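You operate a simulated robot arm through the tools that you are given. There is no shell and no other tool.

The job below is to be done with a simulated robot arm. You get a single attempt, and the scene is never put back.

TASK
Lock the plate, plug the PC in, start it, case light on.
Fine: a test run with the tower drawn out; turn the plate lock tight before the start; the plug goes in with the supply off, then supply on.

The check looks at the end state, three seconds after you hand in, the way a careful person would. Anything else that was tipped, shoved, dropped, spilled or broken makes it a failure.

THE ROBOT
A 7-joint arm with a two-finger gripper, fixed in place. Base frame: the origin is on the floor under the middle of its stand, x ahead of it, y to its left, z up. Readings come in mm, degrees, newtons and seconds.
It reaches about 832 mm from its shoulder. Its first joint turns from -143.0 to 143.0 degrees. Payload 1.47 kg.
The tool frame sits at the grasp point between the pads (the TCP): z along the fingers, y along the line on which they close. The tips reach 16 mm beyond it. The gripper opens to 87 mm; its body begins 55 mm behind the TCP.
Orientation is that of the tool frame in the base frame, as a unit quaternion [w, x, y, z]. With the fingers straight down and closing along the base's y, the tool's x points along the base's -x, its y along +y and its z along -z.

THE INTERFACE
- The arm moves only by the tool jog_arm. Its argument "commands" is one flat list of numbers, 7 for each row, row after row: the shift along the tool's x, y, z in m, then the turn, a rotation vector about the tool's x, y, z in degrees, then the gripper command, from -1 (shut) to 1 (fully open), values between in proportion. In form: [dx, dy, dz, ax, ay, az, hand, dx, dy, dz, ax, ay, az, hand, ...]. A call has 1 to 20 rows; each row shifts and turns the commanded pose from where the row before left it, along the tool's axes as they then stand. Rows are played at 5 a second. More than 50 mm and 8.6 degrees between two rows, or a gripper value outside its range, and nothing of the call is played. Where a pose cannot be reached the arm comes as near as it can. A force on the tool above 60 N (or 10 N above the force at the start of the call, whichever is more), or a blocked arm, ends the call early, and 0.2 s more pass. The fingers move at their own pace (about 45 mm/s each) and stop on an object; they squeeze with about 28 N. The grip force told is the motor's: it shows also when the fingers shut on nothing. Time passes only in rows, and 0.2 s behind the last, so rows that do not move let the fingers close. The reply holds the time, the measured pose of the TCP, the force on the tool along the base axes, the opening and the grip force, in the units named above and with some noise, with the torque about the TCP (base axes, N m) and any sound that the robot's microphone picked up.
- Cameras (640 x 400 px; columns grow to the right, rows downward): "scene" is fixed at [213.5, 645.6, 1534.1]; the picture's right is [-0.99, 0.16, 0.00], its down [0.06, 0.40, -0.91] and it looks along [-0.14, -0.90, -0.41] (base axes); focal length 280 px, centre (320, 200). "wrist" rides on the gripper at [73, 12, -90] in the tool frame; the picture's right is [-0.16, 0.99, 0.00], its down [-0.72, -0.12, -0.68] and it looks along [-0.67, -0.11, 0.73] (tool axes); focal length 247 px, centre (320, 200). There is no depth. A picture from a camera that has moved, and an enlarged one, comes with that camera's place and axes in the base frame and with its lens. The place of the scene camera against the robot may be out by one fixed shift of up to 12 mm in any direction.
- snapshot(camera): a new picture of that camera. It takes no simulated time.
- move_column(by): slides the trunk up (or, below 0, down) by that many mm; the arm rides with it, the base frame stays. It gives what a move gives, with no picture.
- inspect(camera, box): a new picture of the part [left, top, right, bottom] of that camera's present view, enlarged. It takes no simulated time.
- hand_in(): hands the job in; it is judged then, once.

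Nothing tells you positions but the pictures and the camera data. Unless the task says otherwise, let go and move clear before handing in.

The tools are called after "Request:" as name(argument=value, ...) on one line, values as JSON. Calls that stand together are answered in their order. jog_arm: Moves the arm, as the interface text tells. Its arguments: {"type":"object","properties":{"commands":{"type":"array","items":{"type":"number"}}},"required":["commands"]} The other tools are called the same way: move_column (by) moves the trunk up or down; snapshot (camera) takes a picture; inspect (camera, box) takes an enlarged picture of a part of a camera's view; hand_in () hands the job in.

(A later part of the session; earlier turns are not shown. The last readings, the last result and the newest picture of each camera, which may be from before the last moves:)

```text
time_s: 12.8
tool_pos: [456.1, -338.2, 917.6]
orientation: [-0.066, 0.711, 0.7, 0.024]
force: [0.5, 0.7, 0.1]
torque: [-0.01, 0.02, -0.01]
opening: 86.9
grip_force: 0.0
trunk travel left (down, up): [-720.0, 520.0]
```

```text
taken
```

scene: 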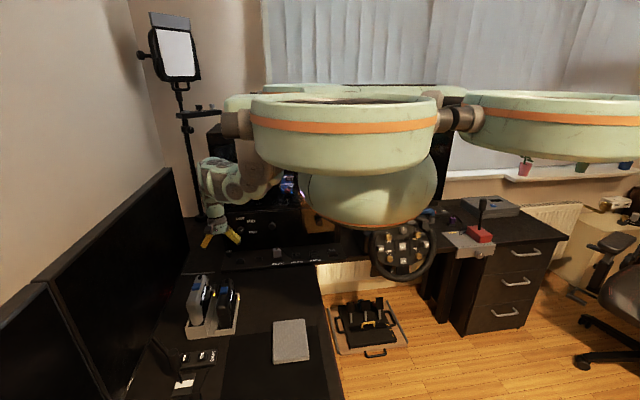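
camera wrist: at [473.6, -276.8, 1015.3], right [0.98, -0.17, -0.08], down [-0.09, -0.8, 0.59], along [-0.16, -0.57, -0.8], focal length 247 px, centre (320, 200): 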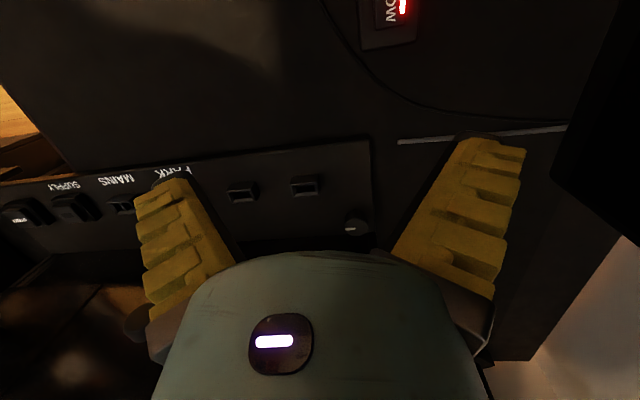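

Request:
inspect(camera="wrist", box=[320, 190, 400, 250])

Request:
inspect(camera="wrist", box=[200, 120, 420, 260])

Request:
inspect(camera="wrist", box=[320, 0, 480, 100])

```text
6.67 times, centred on (360, 220) of wrist
camera zoom: at [473.6, -276.8, 1015.3], right [0.98, -0.17, -0.08], down [-0.09, -0.8, 0.59], along [-0.16, -0.57, -0.8], focal length 1646 px, centre (53, 67)
```

zoom: 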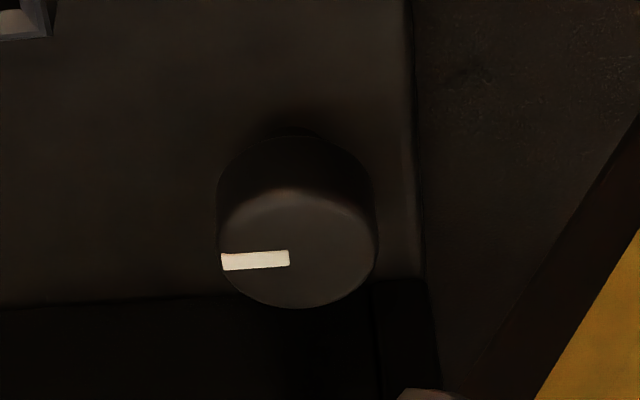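

```text
2.86 times, centred on (310, 190) of wrist
camera zoom: at [473.6, -276.8, 1015.3], right [0.98, -0.17, -0.08], down [-0.09, -0.8, 0.59], along [-0.16, -0.57, -0.8], focal length 706 px, centre (349, 229)
```

zoom: 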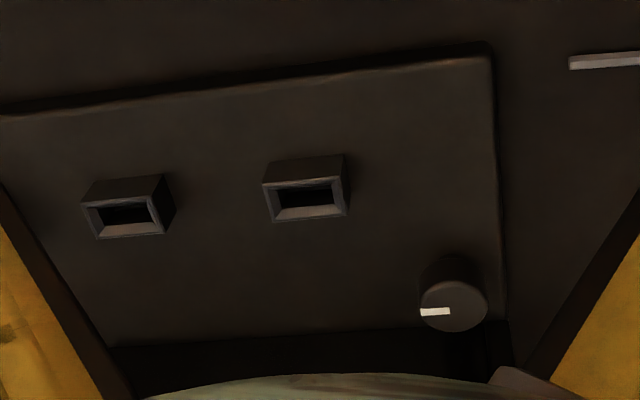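

```text
4.00 times, centred on (400, 50) of wrist
camera zoom: at [473.6, -276.8, 1015.3], right [0.98, -0.17, -0.08], down [-0.09, -0.8, 0.59], along [-0.16, -0.57, -0.8], focal length 988 px, centre (0, 800)
```

zoom: 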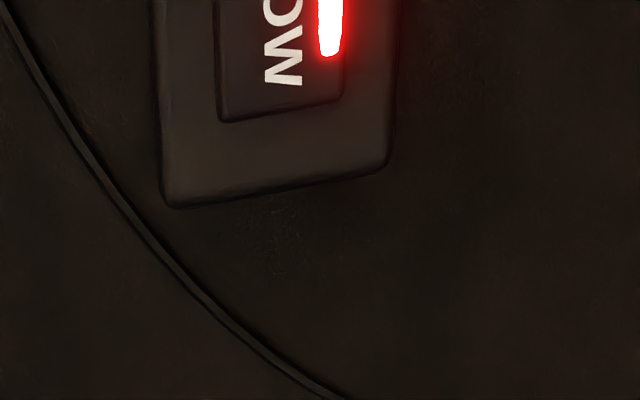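

The lock knob is at about (466,-476,798), roughly 28 mm across, with its mark pointing toward -x. I'll check the hand's shape and the clearance to the tower in the scene view before approaching.

Request:
inspect(camera="scene", box=[190, 150, 290, 260])

Request:
inspect(camera="scene", box=[195, 215, 255, 275])

Request:
inspect(camera="wrist", box=[100, 120, 540, 400])

```text
3.64 times, centred on (240, 205) of scene
camera zoom: at [213.5, 645.6, 1534.1], right [-0.99, 0.16, 0.0], down [0.06, 0.4, -0.91], along [-0.14, -0.9, -0.41], focal length 1019 px, centre (611, 182)
```

zoom: 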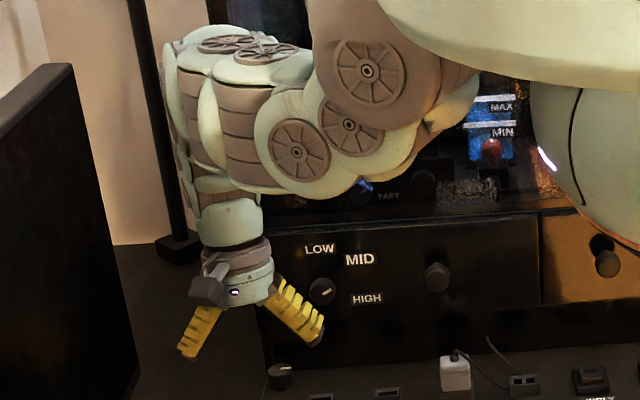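

```text
6.67 times, centred on (225, 245) of scene
camera zoom: at [213.5, 645.6, 1534.1], right [-0.99, 0.16, 0.0], down [0.06, 0.4, -0.91], along [-0.14, -0.9, -0.41], focal length 1868 px, centre (953, -100)
```

zoom: 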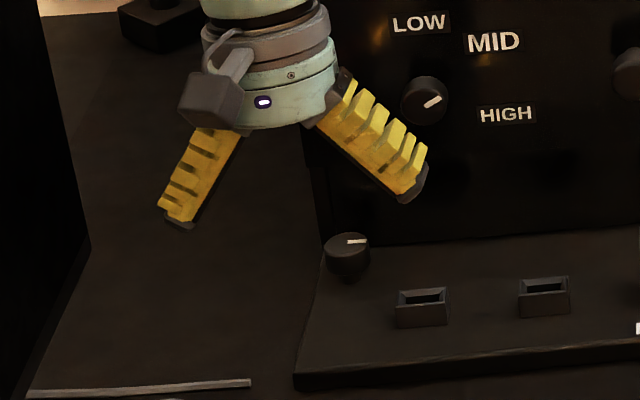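

```text
1.43 times, centred on (320, 260) of wrist
camera zoom: at [473.6, -276.8, 1015.3], right [0.98, -0.17, -0.08], down [-0.09, -0.8, 0.59], along [-0.16, -0.57, -0.8], focal length 353 px, centre (320, 114)
```

zoom: 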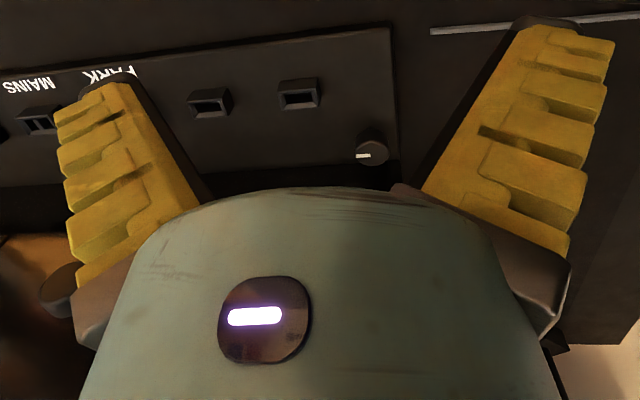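

The hand body is round, about 73 mm across, with a camera arm on the outer side. I'll tilt the hand about 30° so it comes at the lock knob from the front and above, and yaw it so a clockwise turn has room.

Request:
jog_arm(commands=[0, 0, 0, -1.486, -5.31, -5.01, 1, 0, 0, 0, -1.486, -5.31, -5.01, 1, 0, 0, 0, -1.486, -5.31, -5.01, 1, 0, 0, 0, -1.486, -5.31, -5.01, 1, 0, 0, 0, -1.486, -5.31, -5.01, 1, 0, 0, 0, -1.486, -5.31, -5.01, 1, 0, 0, 0, -1.486, -5.31, -5.01, 0.3, 0, 0, 0, 0, 0, 0, 0.3, 0, 0, 0, 0, 0, 0, 0.3])

Request:
snapshot(camera="wrist")

Request:
snapshot(camera="scene")

```text
time_s: 14.8
tool_pos: [525.7, -390.2, 960.4]
orientation: [0.208, 0.468, 0.852, -0.11]
force: [0.2, 0.4, 0.2]
torque: [-0.02, -0.01, 0.01]
opening: 61.5
grip_force: 3.7
out of reach, approached as far as the arm can: row 4, 5, 6, 7
trunk travel left (down, up): [-720.0, 520.0]
```

```text
taken
camera wrist: at [479.3, -293.8, 1005.8], right [0.91, 0.41, 0.08], down [0.08, -0.35, 0.94], along [0.41, -0.84, -0.34], focal length 247 px, centre (320, 200)
```

wrist: 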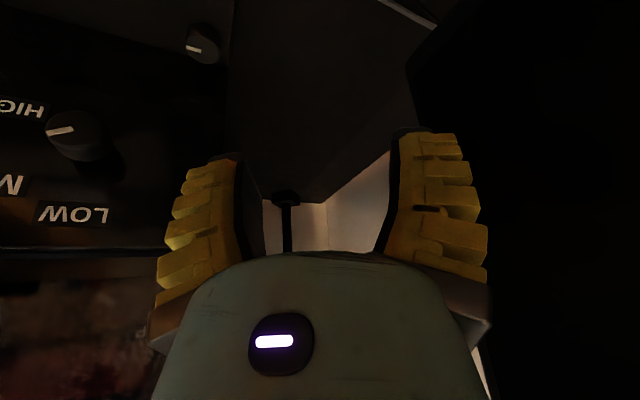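

```text
taken
```

scene: 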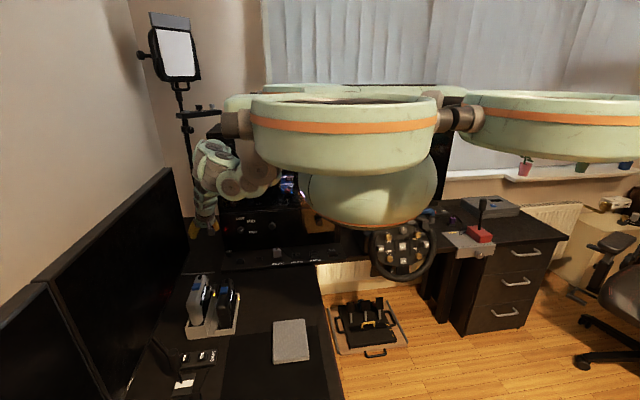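

The pose was adjusted because the requested one was too folded. The orientation is close to what I wanted (about 27° tilt, 32° yaw). I'll now move to a point in front of and above the lock knob, with the fingers at about 50 mm.

Request:
jog_arm(commands=[0.0145, -0.0181, 0.0187, 0, 0, 0, 0.12, 0.0145, -0.0181, 0.0187, 0, 0, 0, 0.12, 0.0145, -0.0181, 0.0187, 0, 0, 0, 0.12, 0.0145, -0.0181, 0.0187, 0, 0, 0, 0.12, 0, 0, 0, 0, 0, 0, 0.12])

Request:
snapshot(camera="wrist")

Request:
inspect(camera="scene", box=[185, 170, 285, 270])

```text
time_s: 16.0
tool_pos: [457.5, -414.3, 866.4]
orientation: [0.209, 0.468, 0.852, -0.109]
force: [-0.6, -0.6, 0.7]
torque: [0.0, -0.01, -0.01]
opening: 54.0
grip_force: 3.9
trunk travel left (down, up): [-720.0, 520.0]
```

```text
taken
camera wrist: at [410.6, -317.7, 912.7], right [0.91, 0.41, 0.08], down [0.07, -0.35, 0.94], along [0.41, -0.84, -0.34], focal length 247 px, centre (320, 200)
```

wrist: 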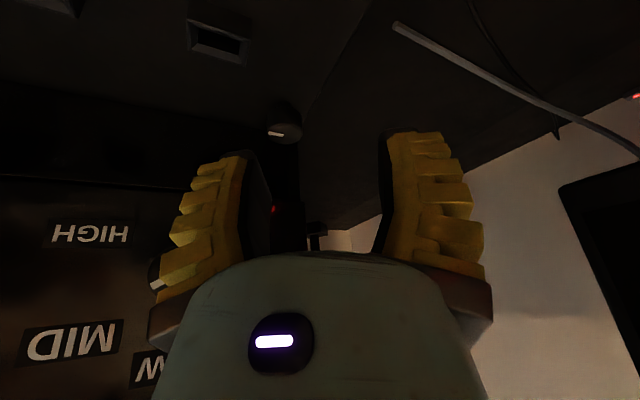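

```text
4.00 times, centred on (235, 220) of scene
camera zoom: at [213.5, 645.6, 1534.1], right [-0.99, 0.16, 0.0], down [0.06, 0.4, -0.91], along [-0.14, -0.9, -0.41], focal length 1121 px, centre (660, 120)
```

zoom: 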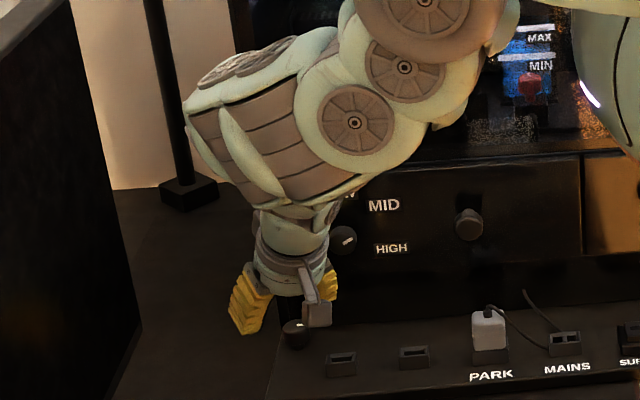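

Request:
inspect(camera="wrist", box=[246, 90, 326, 140])

```text
8.00 times, centred on (286, 115) of wrist
camera zoom: at [410.6, -317.7, 912.7], right [0.91, 0.41, 0.08], down [0.07, -0.35, 0.94], along [0.41, -0.84, -0.34], focal length 1976 px, centre (592, 880)
```

zoom: 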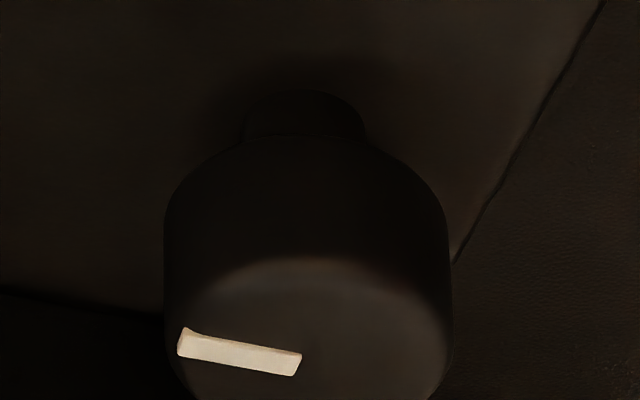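

The refined knob centre is about (463,-474), with its top near z=798. I'll step in to about 40 mm short of the grasp and check the alignment.

Request:
jog_arm(commands=[-0.0043, -0.0094, 0.017, 0, 0, 0, 0.12, -0.0043, -0.0094, 0.017, 0, 0, 0, 0.12, -0.0043, -0.0094, 0.017, 0, 0, 0, 0.12, 0, 0, 0, 0, 0, 0, 0.12])

Request:
snapshot(camera="wrist")

Request:
inspect(camera="scene", box=[200, 190, 270, 270])

```text
time_s: 17.0
tool_pos: [453.2, -457.8, 827.6]
orientation: [0.209, 0.468, 0.852, -0.11]
force: [-0.4, -0.4, -0.1]
torque: [0.01, -0.02, -0.01]
opening: 54.0
grip_force: 4.4
trunk travel left (down, up): [-720.0, 520.0]
```

```text
taken
camera wrist: at [406.2, -361.4, 872.8], right [0.91, 0.41, 0.08], down [0.07, -0.35, 0.94], along [0.41, -0.84, -0.34], focal length 247 px, centre (320, 200)
```

wrist: 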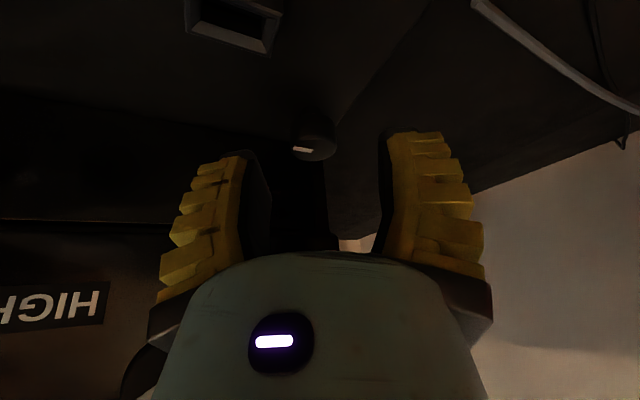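

```text
5.00 times, centred on (235, 230) of scene
camera zoom: at [213.5, 645.6, 1534.1], right [-0.99, 0.16, 0.0], down [0.06, 0.4, -0.91], along [-0.14, -0.9, -0.41], focal length 1401 px, centre (745, 50)
```

zoom: 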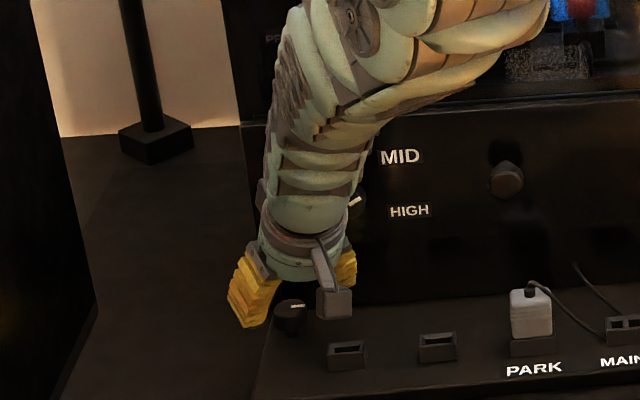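

Request:
inspect(camera="wrist", box=[270, 110, 370, 180])

```text
5.71 times, centred on (320, 145) of wrist
camera zoom: at [406.2, -361.4, 872.8], right [0.91, 0.41, 0.08], down [0.07, -0.35, 0.94], along [0.41, -0.84, -0.34], focal length 1411 px, centre (320, 514)
```

zoom: 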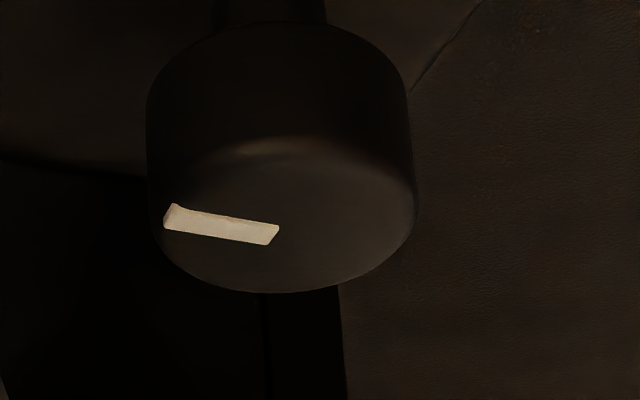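

Three views put the knob's top face at about (463.5,-481,791). I'll correct sideways by 4 mm and advance 30 mm, then check.

Request:
jog_arm(commands=[-0.0042, -0.0042, 0, 0, 0, 0, 0.12, 0, 0, 0.01, 0, 0, 0, 0.12, 0, 0, 0.01, 0, 0, 0, 0.12, 0, 0, 0.01, 0, 0, 0, 0.12, 0, 0, 0, 0, 0, 0, 0.12])

Request:
snapshot(camera="wrist")

Request:
inspect(camera="scene", box=[205, 215, 265, 265])

```text
time_s: 18.2
tool_pos: [450.4, -462.6, 827.4]
orientation: [0.207, 0.468, 0.852, -0.111]
force: [0.3, -0.2, 0.5]
torque: [-0.01, -0.01, 0.0]
opening: 53.9
grip_force: 4.0
out of reach, approached as far as the arm can: row 2, 3, 4
trunk travel left (down, up): [-720.0, 520.0]
```

```text
taken
camera wrist: at [402.7, -366.0, 874.9], right [0.91, 0.41, 0.08], down [0.08, -0.35, 0.94], along [0.41, -0.84, -0.35], focal length 247 px, centre (320, 200)
```

wrist: 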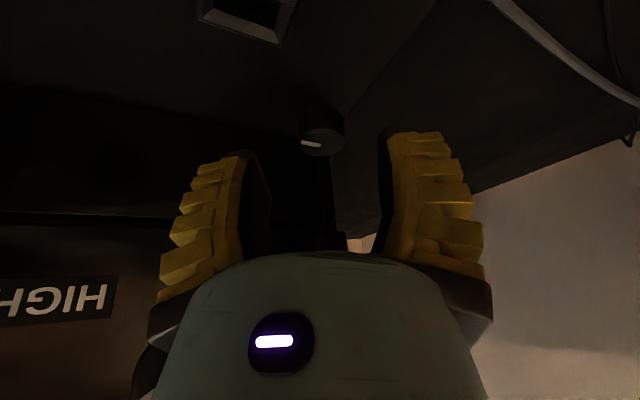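

```text
8.00 times, centred on (235, 240) of scene
camera zoom: at [213.5, 645.6, 1534.1], right [-0.99, 0.16, 0.0], down [0.06, 0.4, -0.91], along [-0.14, -0.9, -0.41], focal length 2242 px, centre (1000, -120)
```

zoom: 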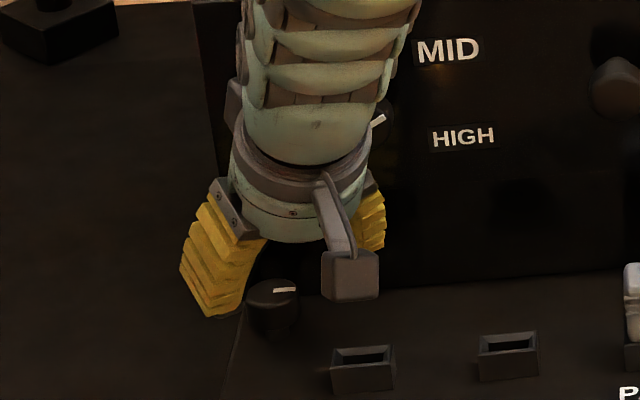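

The arm is at its outer reach here, so I'll back off, raise the hand and lower the trunk. That way it can work closer to the shoulder.

Request:
jog_arm(commands=[0.0226, 0.0162, -0.0115, 0, 0, 0, 0.12, 0.0226, 0.0162, -0.0115, 0, 0, 0, 0.12, -0.016, 0.0003, -0.0311, 0, 0, 0, 0.12, -0.016, 0.0003, -0.0311, 0, 0, 0, 0.12, -0.016, 0.0003, -0.0311, 0, 0, 0, 0.12, -0.016, 0.0003, -0.0311, 0, 0, 0, 0.12, 0, 0, 0, 0, 0, 0, 0.12])

Request:
move_column(by=-140)

Request:
snapshot(camera="scene")

Request:
snapshot(camera="wrist")

```text
time_s: 19.8
tool_pos: [449.2, -401.7, 900.8]
orientation: [0.206, 0.468, 0.852, -0.11]
force: [0.3, 0.7, -0.7]
torque: [0.0, 0.0, 0.0]
opening: 53.9
grip_force: 4.0
out of reach, approached as far as the arm can: row 4, 5, 6
trunk travel left (down, up): [-720.0, 520.0]
```

```text
time_s: 21.0
tool_pos: [449.6, -406.4, 793.7]
orientation: [0.208, 0.47, 0.85, -0.114]
force: [-4.3, 7.0, 20.2]
torque: [-0.19, 0.75, -0.38]
opening: 59.3
grip_force: 5.8
trunk travel left (down, up): [-612.0, 628.0]
stopped: the force on the tool passed its limit at 124 N (the readings are from after the stop); the commanded pose is now the measured one
```

```text
taken
```

scene: 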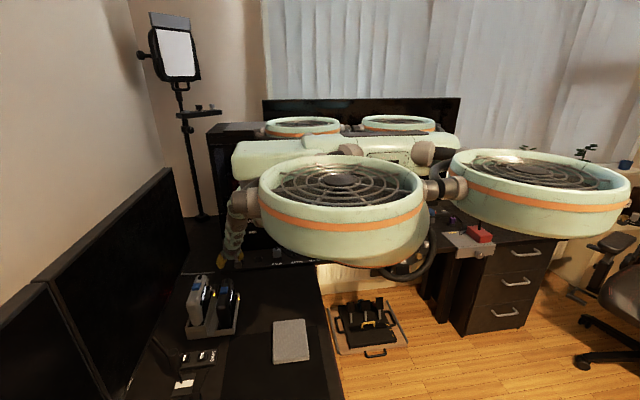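

```text
taken
camera wrist: at [403.2, -308.6, 841.0], right [0.91, 0.41, 0.07], down [0.08, -0.34, 0.94], along [0.41, -0.85, -0.34], focal length 247 px, centre (320, 200)
```

wrist: 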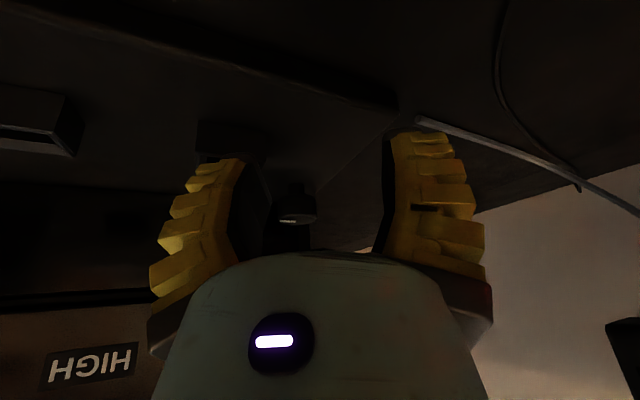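

I made a mistake there. The raise had been cut short by the reach limit, and I lowered the trunk in the same batch without checking, so a finger came down on the end socket and peaked at 124 N. I'm lifting straight back up, then checking the socket for damage.

Request:
move_column(by=30)

```text
time_s: 21.8
tool_pos: [449.3, -404.5, 824.4]
orientation: [0.207, 0.47, 0.85, -0.112]
force: [-0.8, 0.3, -0.3]
torque: [-0.02, 0.02, 0.03]
opening: 54.1
grip_force: 3.7
trunk travel left (down, up): [-642.0, 598.0]
```

Request:
inspect(camera="scene", box=[210, 225, 290, 275])

Request:
snapshot(camera="wrist")

Request:
inspect(camera="wrist", box=[60, 80, 260, 200])

Request:
inspect(camera="scene", box=[200, 90, 440, 240])

```text
8.00 times, centred on (250, 250) of scene
camera zoom: at [213.5, 645.6, 1534.1], right [-0.99, 0.16, 0.0], down [0.06, 0.4, -0.91], along [-0.14, -0.9, -0.41], focal length 2242 px, centre (880, -200)
```

zoom: 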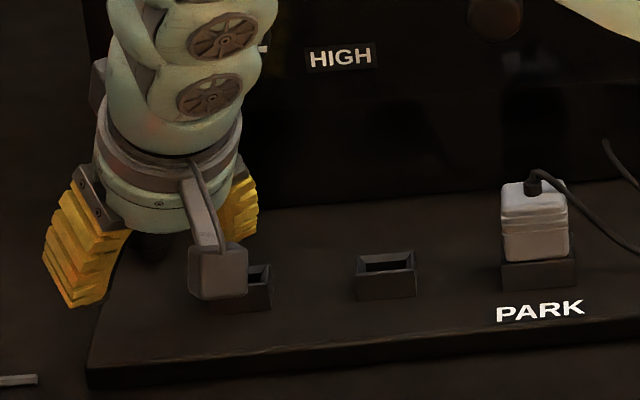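

```text
taken
camera wrist: at [402.8, -307.3, 870.2], right [0.91, 0.41, 0.08], down [0.08, -0.34, 0.94], along [0.41, -0.85, -0.34], focal length 247 px, centre (320, 200)
```

wrist: 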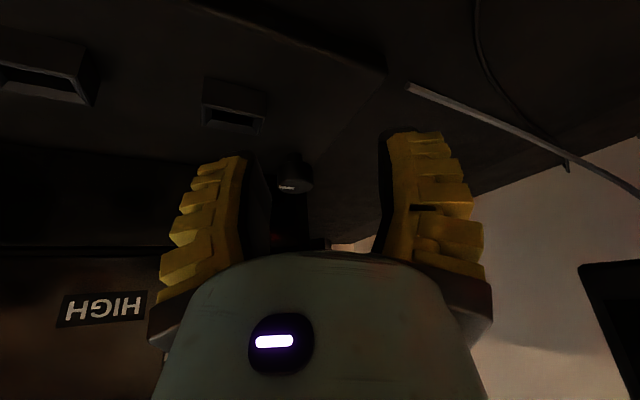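

```text
3.20 times, centred on (160, 140) of wrist
camera zoom: at [402.8, -307.3, 870.2], right [0.91, 0.41, 0.08], down [0.08, -0.34, 0.94], along [0.41, -0.85, -0.34], focal length 790 px, centre (832, 392)
```

zoom: 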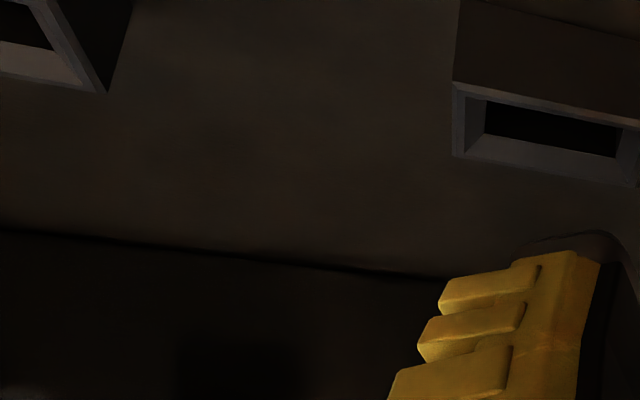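

```text
2.67 times, centred on (320, 165) of scene
camera zoom: at [213.5, 645.6, 1534.1], right [-0.99, 0.16, 0.0], down [0.06, 0.4, -0.91], along [-0.14, -0.9, -0.41], focal length 747 px, centre (320, 293)
```

zoom: 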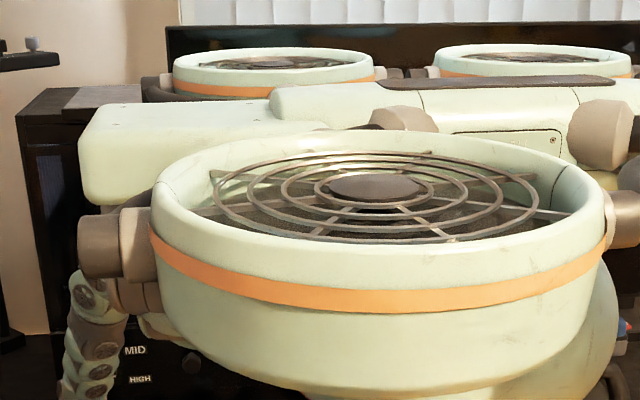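

The socket and plate haven't moved and look intact. From here on I'll check each move before making the next. I'll reduce the yaw so the hand keeps clear of the LOW/MID/HIGH knob, and stay above the socket while doing it.

Request:
jog_arm(commands=[0, 0, 0, 2.59, -0.02, 5.03, 0.12, 0, 0, 0, 2.59, -0.02, 5.03, 0.12, 0, 0, 0, 2.59, -0.02, 5.03, 0.12, 0, 0, 0, 0, 0, 0, 0.12])

```text
time_s: 22.8
tool_pos: [450.5, -404.1, 823.9]
orientation: [0.188, 0.591, 0.772, -0.141]
force: [0.3, 0.4, -0.3]
torque: [0.03, -0.01, 0.0]
opening: 54.0
grip_force: 4.0
trunk travel left (down, up): [-642.0, 598.0]
```

Request:
jog_arm(commands=[-0.0132, -0.0019, 0.0081, 0, 0, 0, 0.12, -0.0132, -0.0019, 0.0081, 0, 0, 0, 0.12, -0.0132, -0.0019, 0.0081, 0, 0, 0, 0.12, -0.0132, -0.0019, 0.0081, 0, 0, 0, 0.12, 0, 0, 0, 0, 0, 0, 0.12])

Request:
snapshot(camera="wrist")

Request:
inspect(camera="wrist", box=[270, 110, 370, 180])

Request:
inspect(camera="scene", box=[205, 210, 265, 270])

```text
time_s: 23.9
tool_pos: [456.3, -466.3, 819.8]
orientation: [0.188, 0.591, 0.771, -0.142]
force: [-0.6, -1.1, -0.9]
torque: [0.02, -0.05, 0.04]
opening: 54.1
grip_force: 3.5
trunk travel left (down, up): [-642.0, 598.0]
```

```text
taken
camera wrist: at [441.2, -360.2, 865.8], right [0.99, 0.12, 0.08], down [-0.03, -0.35, 0.94], along [0.14, -0.93, -0.34], focal length 247 px, centre (320, 200)
```

wrist: 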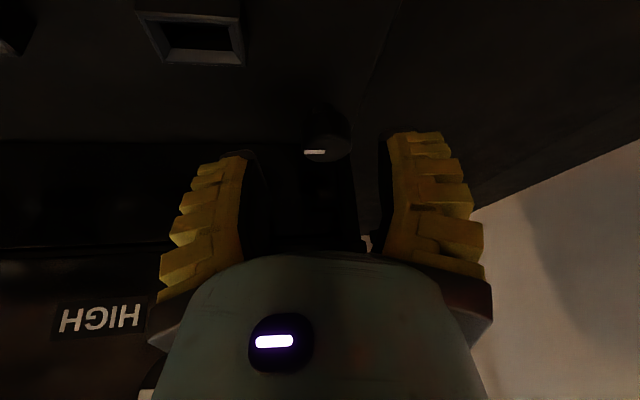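

```text
5.71 times, centred on (320, 145) of wrist
camera zoom: at [441.2, -360.2, 865.8], right [0.99, 0.12, 0.08], down [-0.03, -0.35, 0.94], along [0.14, -0.93, -0.34], focal length 1411 px, centre (320, 514)
```

zoom: 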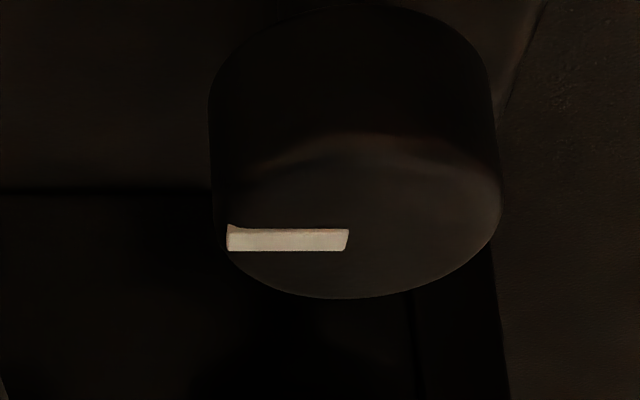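

```text
6.67 times, centred on (235, 240) of scene
camera zoom: at [213.5, 645.6, 1534.1], right [-0.99, 0.16, 0.0], down [0.06, 0.4, -0.91], along [-0.14, -0.9, -0.41], focal length 1868 px, centre (887, -67)
```

zoom: 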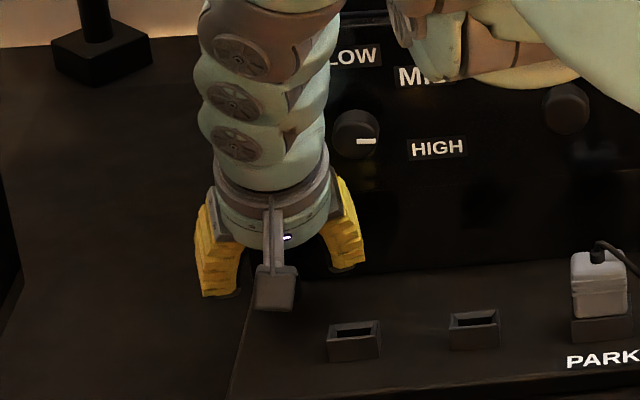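

The knob sits at about (464,-480) and the fingers will straddle it. I'll advance with a 3.7 mm sideways correction, in small steps.

Request:
jog_arm(commands=[0.0009, 0.0037, 0, 0, 0, 0, 0.12, 0, 0, 0.006, 0, 0, 0, 0.12, 0, 0, 0.006, 0, 0, 0, 0.12, 0, 0, 0.006, 0, 0, 0, 0.12, 0, 0, 0.006, 0, 0, 0, 0.12, 0, 0, 0, 0, 0, 0, 0.12])

Request:
inspect(camera="wrist", box=[220, 100, 420, 260])

Request:
inspect(camera="scene", box=[205, 215, 265, 265])

```text
time_s: 25.4
tool_pos: [464.1, -474.3, 796.4]
orientation: [0.189, 0.59, 0.772, -0.141]
force: [-0.6, -0.3, 0.9]
torque: [0.01, -0.01, 0.01]
opening: 54.4
grip_force: 3.8
trunk travel left (down, up): [-642.0, 598.0]
```

```text
2.50 times, centred on (320, 180) of wrist
camera zoom: at [448.0, -368.5, 843.4], right [0.99, 0.12, 0.08], down [-0.03, -0.35, 0.94], along [0.14, -0.93, -0.34], focal length 617 px, centre (320, 250)
```

zoom: 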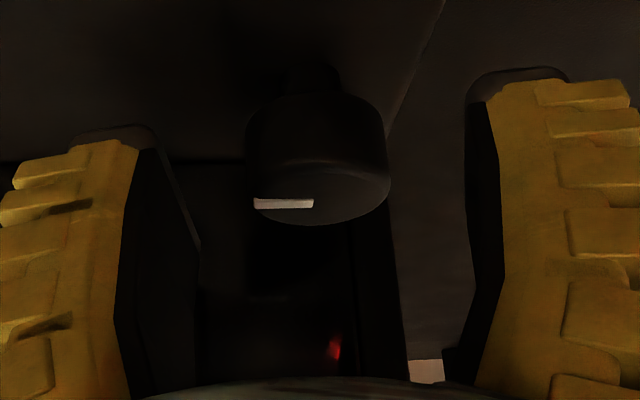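

```text
8.00 times, centred on (235, 240) of scene
camera zoom: at [213.5, 645.6, 1534.1], right [-0.99, 0.16, 0.0], down [0.06, 0.4, -0.91], along [-0.14, -0.9, -0.41], focal length 2242 px, centre (1000, -120)
```

zoom: 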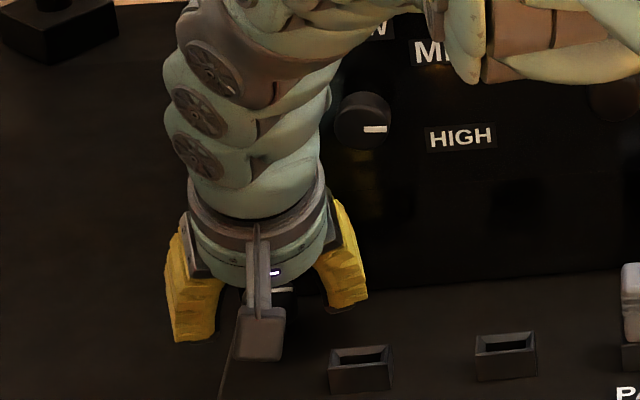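

Request:
jog_arm(commands=[0, 0, 0.004, 0, 0, 0, 0.12, 0, 0, 0.004, 0, 0, 0, 0.12, 0, 0, 0, 0, 0, 0, 0.12])

Request:
inspect(camera="wrist", box=[220, 100, 420, 260])

```text
time_s: 26.1
tool_pos: [465.3, -477.1, 791.4]
orientation: [0.188, 0.591, 0.772, -0.142]
force: [-0.4, 0.1, 0.2]
torque: [-0.01, -0.02, 0.01]
opening: 54.2
grip_force: 4.1
trunk travel left (down, up): [-642.0, 598.0]
```

```text
2.50 times, centred on (320, 180) of wrist
camera zoom: at [448.0, -371.8, 836.9], right [0.99, 0.12, 0.08], down [-0.03, -0.35, 0.94], along [0.14, -0.93, -0.34], focal length 617 px, centre (320, 250)
```

zoom: 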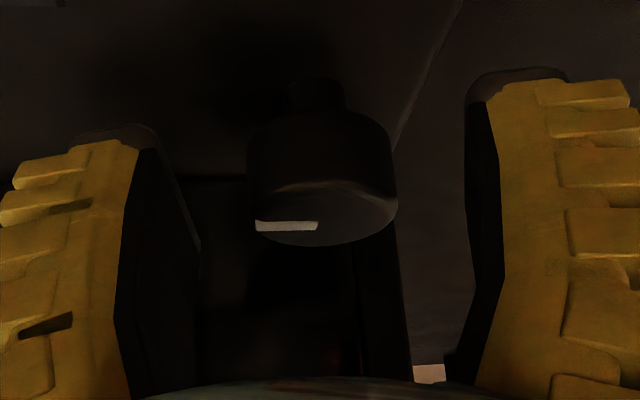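

The knob lies right between the pads, centred and at the right depth. I'll close on it.

Request:
jog_arm(commands=[0, 0, 0, 0, 0, 0, -0.3, 0, 0, 0, 0, 0, 0, -0.6, 0, 0, 0, 0, 0, 0, -1, 0, 0, 0, 0, 0, 0, -1, 0, 0, 0, 0, 0, 0, -1])

Request:
inspect(camera="wrist", box=[220, 100, 420, 260])

```text
time_s: 27.4
tool_pos: [464.9, -479.0, 791.2]
orientation: [0.188, 0.591, 0.771, -0.142]
force: [-4.8, 8.2, 11.8]
torque: [-0.22, -0.11, 0.0]
opening: 26.1
grip_force: 29.8
trunk travel left (down, up): [-642.0, 598.0]
```

```text
2.50 times, centred on (320, 180) of wrist
camera zoom: at [447.9, -371.6, 837.1], right [0.99, 0.12, 0.08], down [-0.03, -0.35, 0.94], along [0.14, -0.93, -0.34], focal length 617 px, centre (320, 250)
```

zoom: 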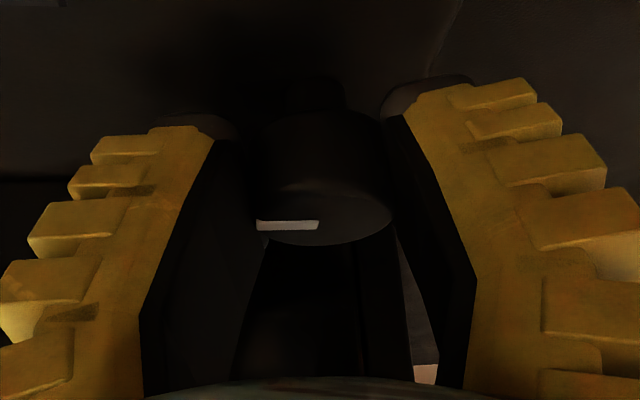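

I have a firm grip (26 mm, 30 N). Now I'll turn clockwise about the vertical, in 5° steps, watching the torque.

Request:
jog_arm(commands=[0, 0, 0, 2.28, -0.02, 4.45, -1, 0, 0, 0, 2.28, -0.02, 4.45, -1, 0, 0, 0, 2.28, -0.02, 4.45, -1, 0, 0, 0, 0, 0, 0, -1])

Request:
inspect(camera="wrist", box=[220, 100, 420, 260])

Request:
inspect(camera="scene", box=[205, 215, 265, 265])

```text
time_s: 28.4
tool_pos: [465.7, -476.9, 793.1]
orientation: [0.17, 0.687, 0.687, -0.166]
force: [2.8, -14.2, -8.9]
torque: [-0.13, 0.04, 0.02]
opening: 17.2
grip_force: 30.3
out of reach, approached as far as the arm can: row 3
trunk travel left (down, up): [-642.0, 598.0]
```

```text
2.50 times, centred on (320, 180) of wrist
camera zoom: at [477.2, -369.7, 839.3], right [0.99, -0.14, 0.08], down [-0.12, -0.33, 0.94], along [-0.1, -0.93, -0.34], focal length 617 px, centre (320, 250)
```

zoom: 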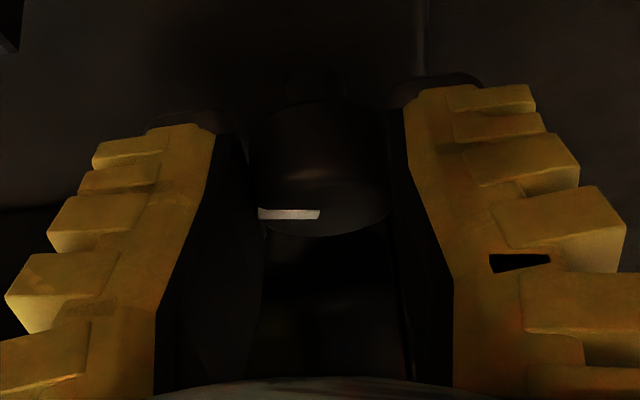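

```text
8.00 times, centred on (235, 240) of scene
camera zoom: at [213.5, 645.6, 1534.1], right [-0.99, 0.16, 0.0], down [0.06, 0.4, -0.91], along [-0.14, -0.9, -0.41], focal length 2242 px, centre (1000, -120)
```

zoom: 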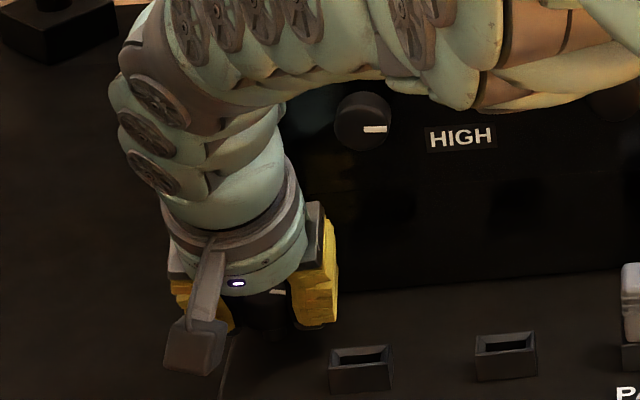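

The knob is turning with the hand: the mark stays fixed relative to the fingers. Row 3 hit a reach edge, so I'll continue carefully.

Request:
jog_arm(commands=[0, 0, 0, 2.31, -0.03, 4.44, -1, 0, 0, 0, 2.31, -0.03, 4.44, -1, 0, 0, 0, 0, 0, 0, -1])

Request:
inspect(camera="wrist", box=[220, 100, 420, 260])

```text
time_s: 29.1
tool_pos: [469.0, -469.6, 799.3]
orientation: [0.157, 0.744, 0.624, -0.181]
force: [-8.1, 7.9, 40.5]
torque: [-0.36, 0.18, -0.15]
opening: 5.9
grip_force: 26.8
out of reach, approached as far as the arm can: row 1, 2
trunk travel left (down, up): [-642.0, 598.0]
```

```text
2.50 times, centred on (320, 180) of wrist
camera zoom: at [499.1, -364.9, 844.7], right [0.95, -0.31, 0.08], down [-0.18, -0.3, 0.94], along [-0.26, -0.9, -0.34], focal length 617 px, centre (320, 250)
```

zoom: 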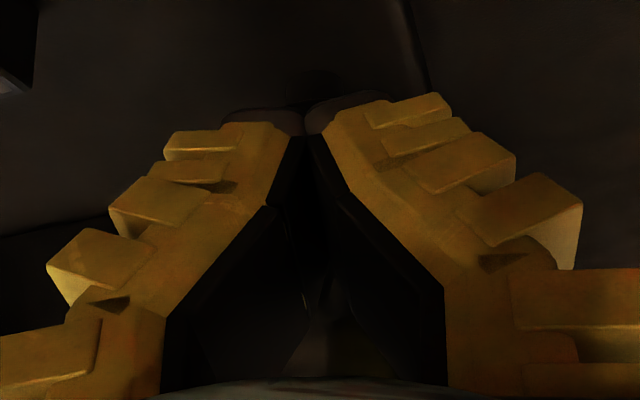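

The fingers slipped off the top of the knob because the arm ran out of reach and rose. I'll lift away, then look at how far the knob got.

Request:
jog_arm(commands=[0, 0, -0.01, 0, 0, 0, -1, 0, 0, -0.01, 0, 0, 0, -1, 0, 0, -0.015, 0, 0, 0, -0.6, 0, 0, 0, 0, 0, 0, 0, 0, 0, 0, 0, 0, 0, 0.12])

Request:
inspect(camera="wrist", box=[220, 100, 420, 260])

Request:
inspect(camera="scene", box=[205, 215, 265, 265])

```text
time_s: 30.4
tool_pos: [469.1, -447.0, 825.1]
orientation: [0.152, 0.745, 0.625, -0.179]
force: [0.2, -0.7, -0.7]
torque: [0.0, -0.03, 0.01]
opening: 54.1
grip_force: 3.9
trunk travel left (down, up): [-642.0, 598.0]
```

```text
2.50 times, centred on (320, 180) of wrist
camera zoom: at [498.6, -344.3, 871.6], right [0.95, -0.31, 0.08], down [-0.17, -0.31, 0.94], along [-0.26, -0.9, -0.34], focal length 617 px, centre (320, 250)
```

zoom: 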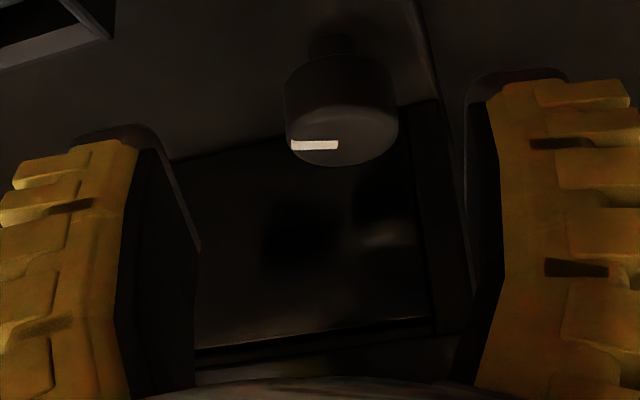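

```text
8.00 times, centred on (235, 240) of scene
camera zoom: at [213.5, 645.6, 1534.1], right [-0.99, 0.16, 0.0], down [0.06, 0.4, -0.91], along [-0.14, -0.9, -0.41], focal length 2242 px, centre (1000, -120)
```

zoom: 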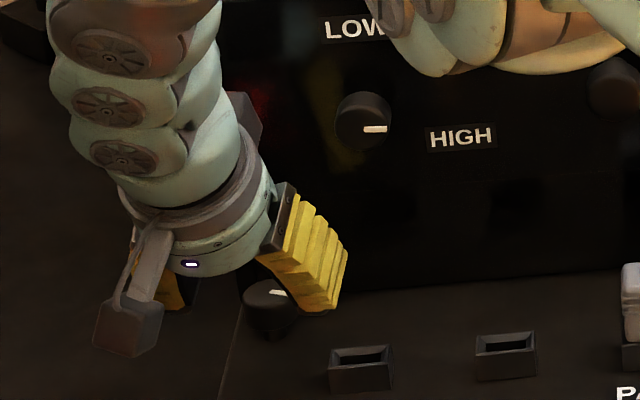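

The knob has turned only about 15–20° and is still loose. I'll yaw back to get more stroke, then check how far the arm can rise here before I lower the trunk.

Request:
jog_arm(commands=[0, 0, 0, -3.43, 0.02, -6.68, 0.12, 0, 0, 0, -3.43, 0.02, -6.68, 0.12, 0, 0, 0, -3.43, 0.02, -6.68, 0.12, 0, 0, 0, -3.43, 0.02, -6.68, 0.12, 0, 0, 0, 0, 0, 0, 0.12])

```text
time_s: 31.6
tool_pos: [470.1, -447.4, 825.7]
orientation: [0.195, 0.556, 0.797, -0.134]
force: [-0.4, -1.0, 0.7]
torque: [-0.02, -0.02, -0.03]
opening: 54.1
grip_force: 3.8
trunk travel left (down, up): [-642.0, 598.0]
```

Request:
jog_arm(commands=[-0.0138, 0.0001, -0.0267, 0, 0, 0, 0.12, -0.0138, 0.0001, -0.0267, 0, 0, 0, 0.12, -0.0138, 0.0001, -0.0267, 0, 0, 0, 0.12, 0, 0, 0, 0, 0, 0, 0.12])

```text
time_s: 32.5
tool_pos: [484.2, -459.7, 881.6]
orientation: [0.194, 0.556, 0.797, -0.136]
force: [0.7, 0.5, 0.2]
torque: [0.0, 0.01, 0.03]
opening: 54.2
grip_force: 4.3
out of reach, approached as far as the arm can: row 2, 3
trunk travel left (down, up): [-642.0, 598.0]
```

The working band of heights here is narrow. Instead of swinging the whole hand, I'll spin about the tool axis, which keeps the wrist still. I'll lower the trunk slightly and return to above the knob.

Request:
move_column(by=-15)

Request:
jog_arm(commands=[0.0085, -0.0085, 0.0097, 0, 0, 0, 0.05, 0.0085, -0.0085, 0.0097, 0, 0, 0, 0.05, 0.0085, -0.0085, 0.0097, 0, 0, 0, 0.05, 0, 0, 0, 0, 0, 0, 0.05])

Request:
snapshot(camera="wrist")

Request:
inspect(camera="wrist", box=[270, 110, 370, 180])

```text
time_s: 33.2
tool_pos: [484.5, -459.7, 866.8]
orientation: [0.195, 0.556, 0.796, -0.137]
force: [0.5, 0.1, 0.2]
torque: [0.02, -0.03, 0.02]
opening: 53.9
grip_force: 4.2
trunk travel left (down, up): [-627.0, 613.0]
```

```text
time_s: 34.2
tool_pos: [458.6, -460.4, 829.3]
orientation: [0.195, 0.556, 0.796, -0.136]
force: [0.3, -0.2, -0.3]
torque: [0.0, -0.01, 0.02]
opening: 51.4
grip_force: 4.3
trunk travel left (down, up): [-627.0, 613.0]
```

```text
taken
camera wrist: at [433.0, -355.5, 874.5], right [0.98, 0.21, 0.07], down [0.0, -0.35, 0.94], along [0.22, -0.91, -0.34], focal length 247 px, centre (320, 200)
```

wrist: 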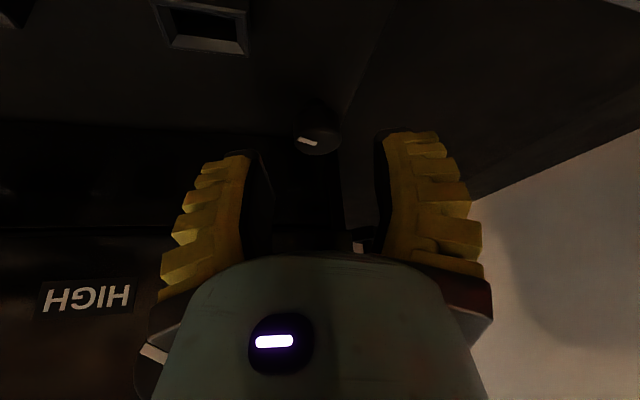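

```text
5.71 times, centred on (320, 145) of wrist
camera zoom: at [433.0, -355.5, 874.5], right [0.98, 0.21, 0.07], down [0.0, -0.35, 0.94], along [0.22, -0.91, -0.34], focal length 1411 px, centre (320, 514)
```

zoom: 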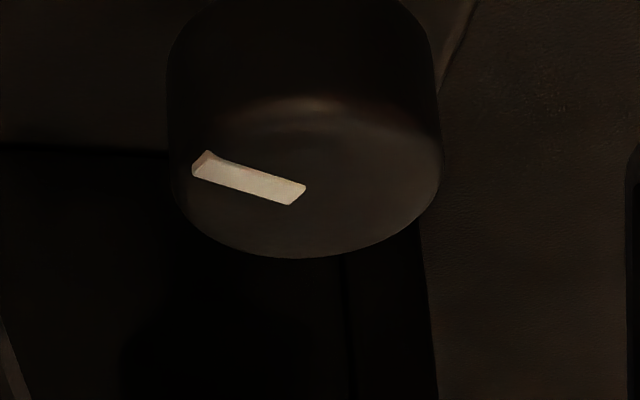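

The mark has moved about 18° clockwise so far. I'm moving down onto the knob again, centred at (464.2,-478.7).

Request:
jog_arm(commands=[0.001, -0.0011, 0.008, 0, 0, 0, 0.05, 0, 0, 0.008, 0, 0, 0, 0.05, 0, 0, 0.008, 0, 0, 0, 0.05, 0, 0, 0.008, 0, 0, 0, 0.05, 0, 0, 0.006, 0, 0, 0, 0.05, 0, 0, 0.005, 0, 0, 0, 0.05, 0, 0, 0, 0, 0, 0, 0.05])

Request:
inspect(camera="wrist", box=[220, 100, 420, 260])

```text
time_s: 35.8
tool_pos: [463.2, -477.6, 790.7]
orientation: [0.194, 0.556, 0.796, -0.136]
force: [-0.2, -0.6, 0.2]
torque: [0.0, -0.03, 0.0]
opening: 51.1
grip_force: 3.7
trunk travel left (down, up): [-627.0, 613.0]
```

```text
2.50 times, centred on (320, 180) of wrist
camera zoom: at [437.9, -372.8, 836.4], right [0.98, 0.21, 0.07], down [0.0, -0.35, 0.94], along [0.22, -0.91, -0.34], focal length 617 px, centre (320, 250)
```

zoom: 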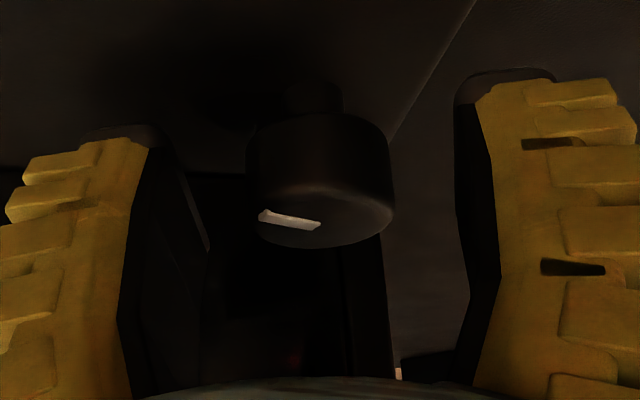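

Request:
jog_arm(commands=[0, 0, 0.002, 0, 0, 0, -0.3, 0, 0, 0, 0, 0, 0, -0.6, 0, 0, 0, 0, 0, 0, -1, 0, 0, 0, 0, 0, 0, -1, 0, 0, 0, 0, 0, 0, -1])

Request:
jog_arm(commands=[0, 0, 0, 0, 0, 6, -1, 0, 0, 0, 0, 0, 6, -1, 0, 0, 0, 0, 0, 6, -1, 0, 0, 0, 0, 0, 0, -1])

Request:
inspect(camera="wrist", box=[220, 100, 420, 260])

```text
time_s: 37.0
tool_pos: [462.4, -478.5, 790.3]
orientation: [0.194, 0.556, 0.797, -0.136]
force: [-4.9, 5.5, 9.1]
torque: [-0.3, -0.2, -0.01]
opening: 26.8
grip_force: 29.7
trunk travel left (down, up): [-627.0, 613.0]
```

```text
time_s: 38.0
tool_pos: [463.9, -478.6, 789.0]
orientation: [0.214, 0.674, 0.699, -0.104]
force: [1.5, 1.0, 8.2]
torque: [-0.15, 0.29, -0.03]
opening: 23.6
grip_force: 30.2
trunk travel left (down, up): [-627.0, 613.0]
```

```text
2.50 times, centred on (320, 180) of wrist
camera zoom: at [461.7, -373.0, 838.6], right [0.97, -0.07, 0.21], down [-0.22, -0.36, 0.9], along [0.01, -0.93, -0.37], focal length 617 px, centre (320, 250)
```

zoom: 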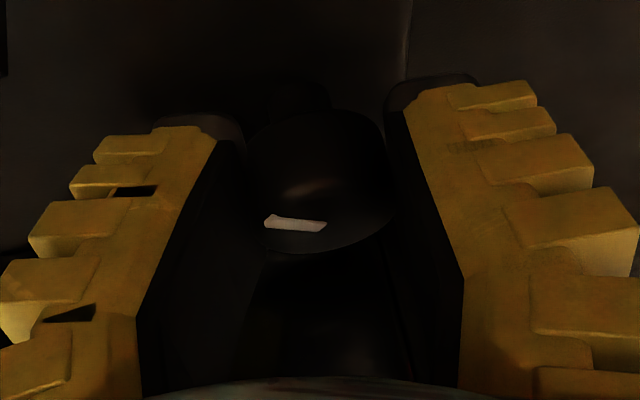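

That works: the TCP stayed put and the mark follows. I'll continue.

Request:
jog_arm(commands=[0, 0, 0, 0, 0, 6, -1, 0, 0, 0, 0, 0, 6, -1, 0, 0, 0, 0, 0, 6, -1, 0, 0, 0, 0, 0, 0, -1])

Request:
inspect(camera="wrist", box=[220, 100, 420, 260])

```text
time_s: 39.0
tool_pos: [464.8, -479.1, 789.1]
orientation: [0.228, 0.776, 0.585, -0.07]
force: [1.0, 3.7, 13.9]
torque: [-0.14, 0.38, -0.02]
opening: 22.9
grip_force: 30.2
trunk travel left (down, up): [-627.0, 613.0]
```

```text
2.50 times, centred on (320, 180) of wrist
camera zoom: at [484.1, -378.3, 845.0], right [0.88, -0.35, 0.33], down [-0.44, -0.31, 0.84], along [-0.19, -0.88, -0.43], focal length 617 px, centre (320, 250)
```

zoom: 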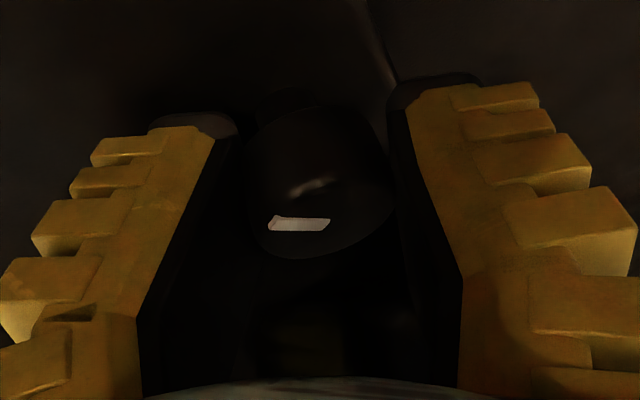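

Request:
jog_arm(commands=[0, 0, 0, 0, 0, 6, -1, 0, 0, 0, 0, 0, 6, -1, 0, 0, 0, 0, 0, 6, -1, 0, 0, 0, 0, 0, 0, -1])

Request:
inspect(camera="wrist", box=[220, 100, 420, 260])

Request:
inspect(camera="scene", box=[205, 215, 265, 265])

```text
time_s: 40.0
tool_pos: [472.1, -470.6, 787.9]
orientation: [0.233, 0.859, 0.456, -0.026]
force: [28.2, 12.5, -13.5]
torque: [0.88, 0.45, -0.04]
opening: 25.0
grip_force: 30.1
trunk travel left (down, up): [-627.0, 613.0]
```

```text
2.50 times, centred on (320, 180) of wrist
camera zoom: at [508.9, -381.0, 852.0], right [0.69, -0.59, 0.41], down [-0.63, -0.21, 0.75], along [-0.35, -0.78, -0.52], focal length 617 px, centre (320, 250)
```

zoom: 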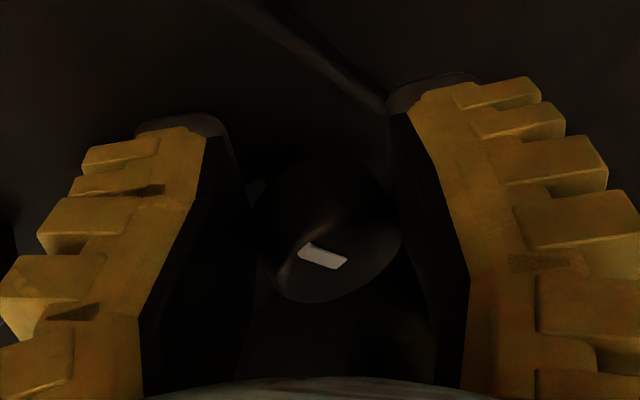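

```text
8.00 times, centred on (235, 240) of scene
camera zoom: at [213.5, 645.6, 1534.1], right [-0.99, 0.16, 0.0], down [0.06, 0.4, -0.91], along [-0.14, -0.9, -0.41], focal length 2242 px, centre (1000, -120)
```

zoom: 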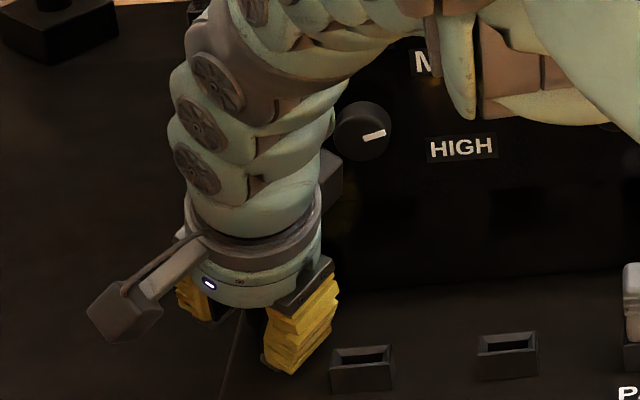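

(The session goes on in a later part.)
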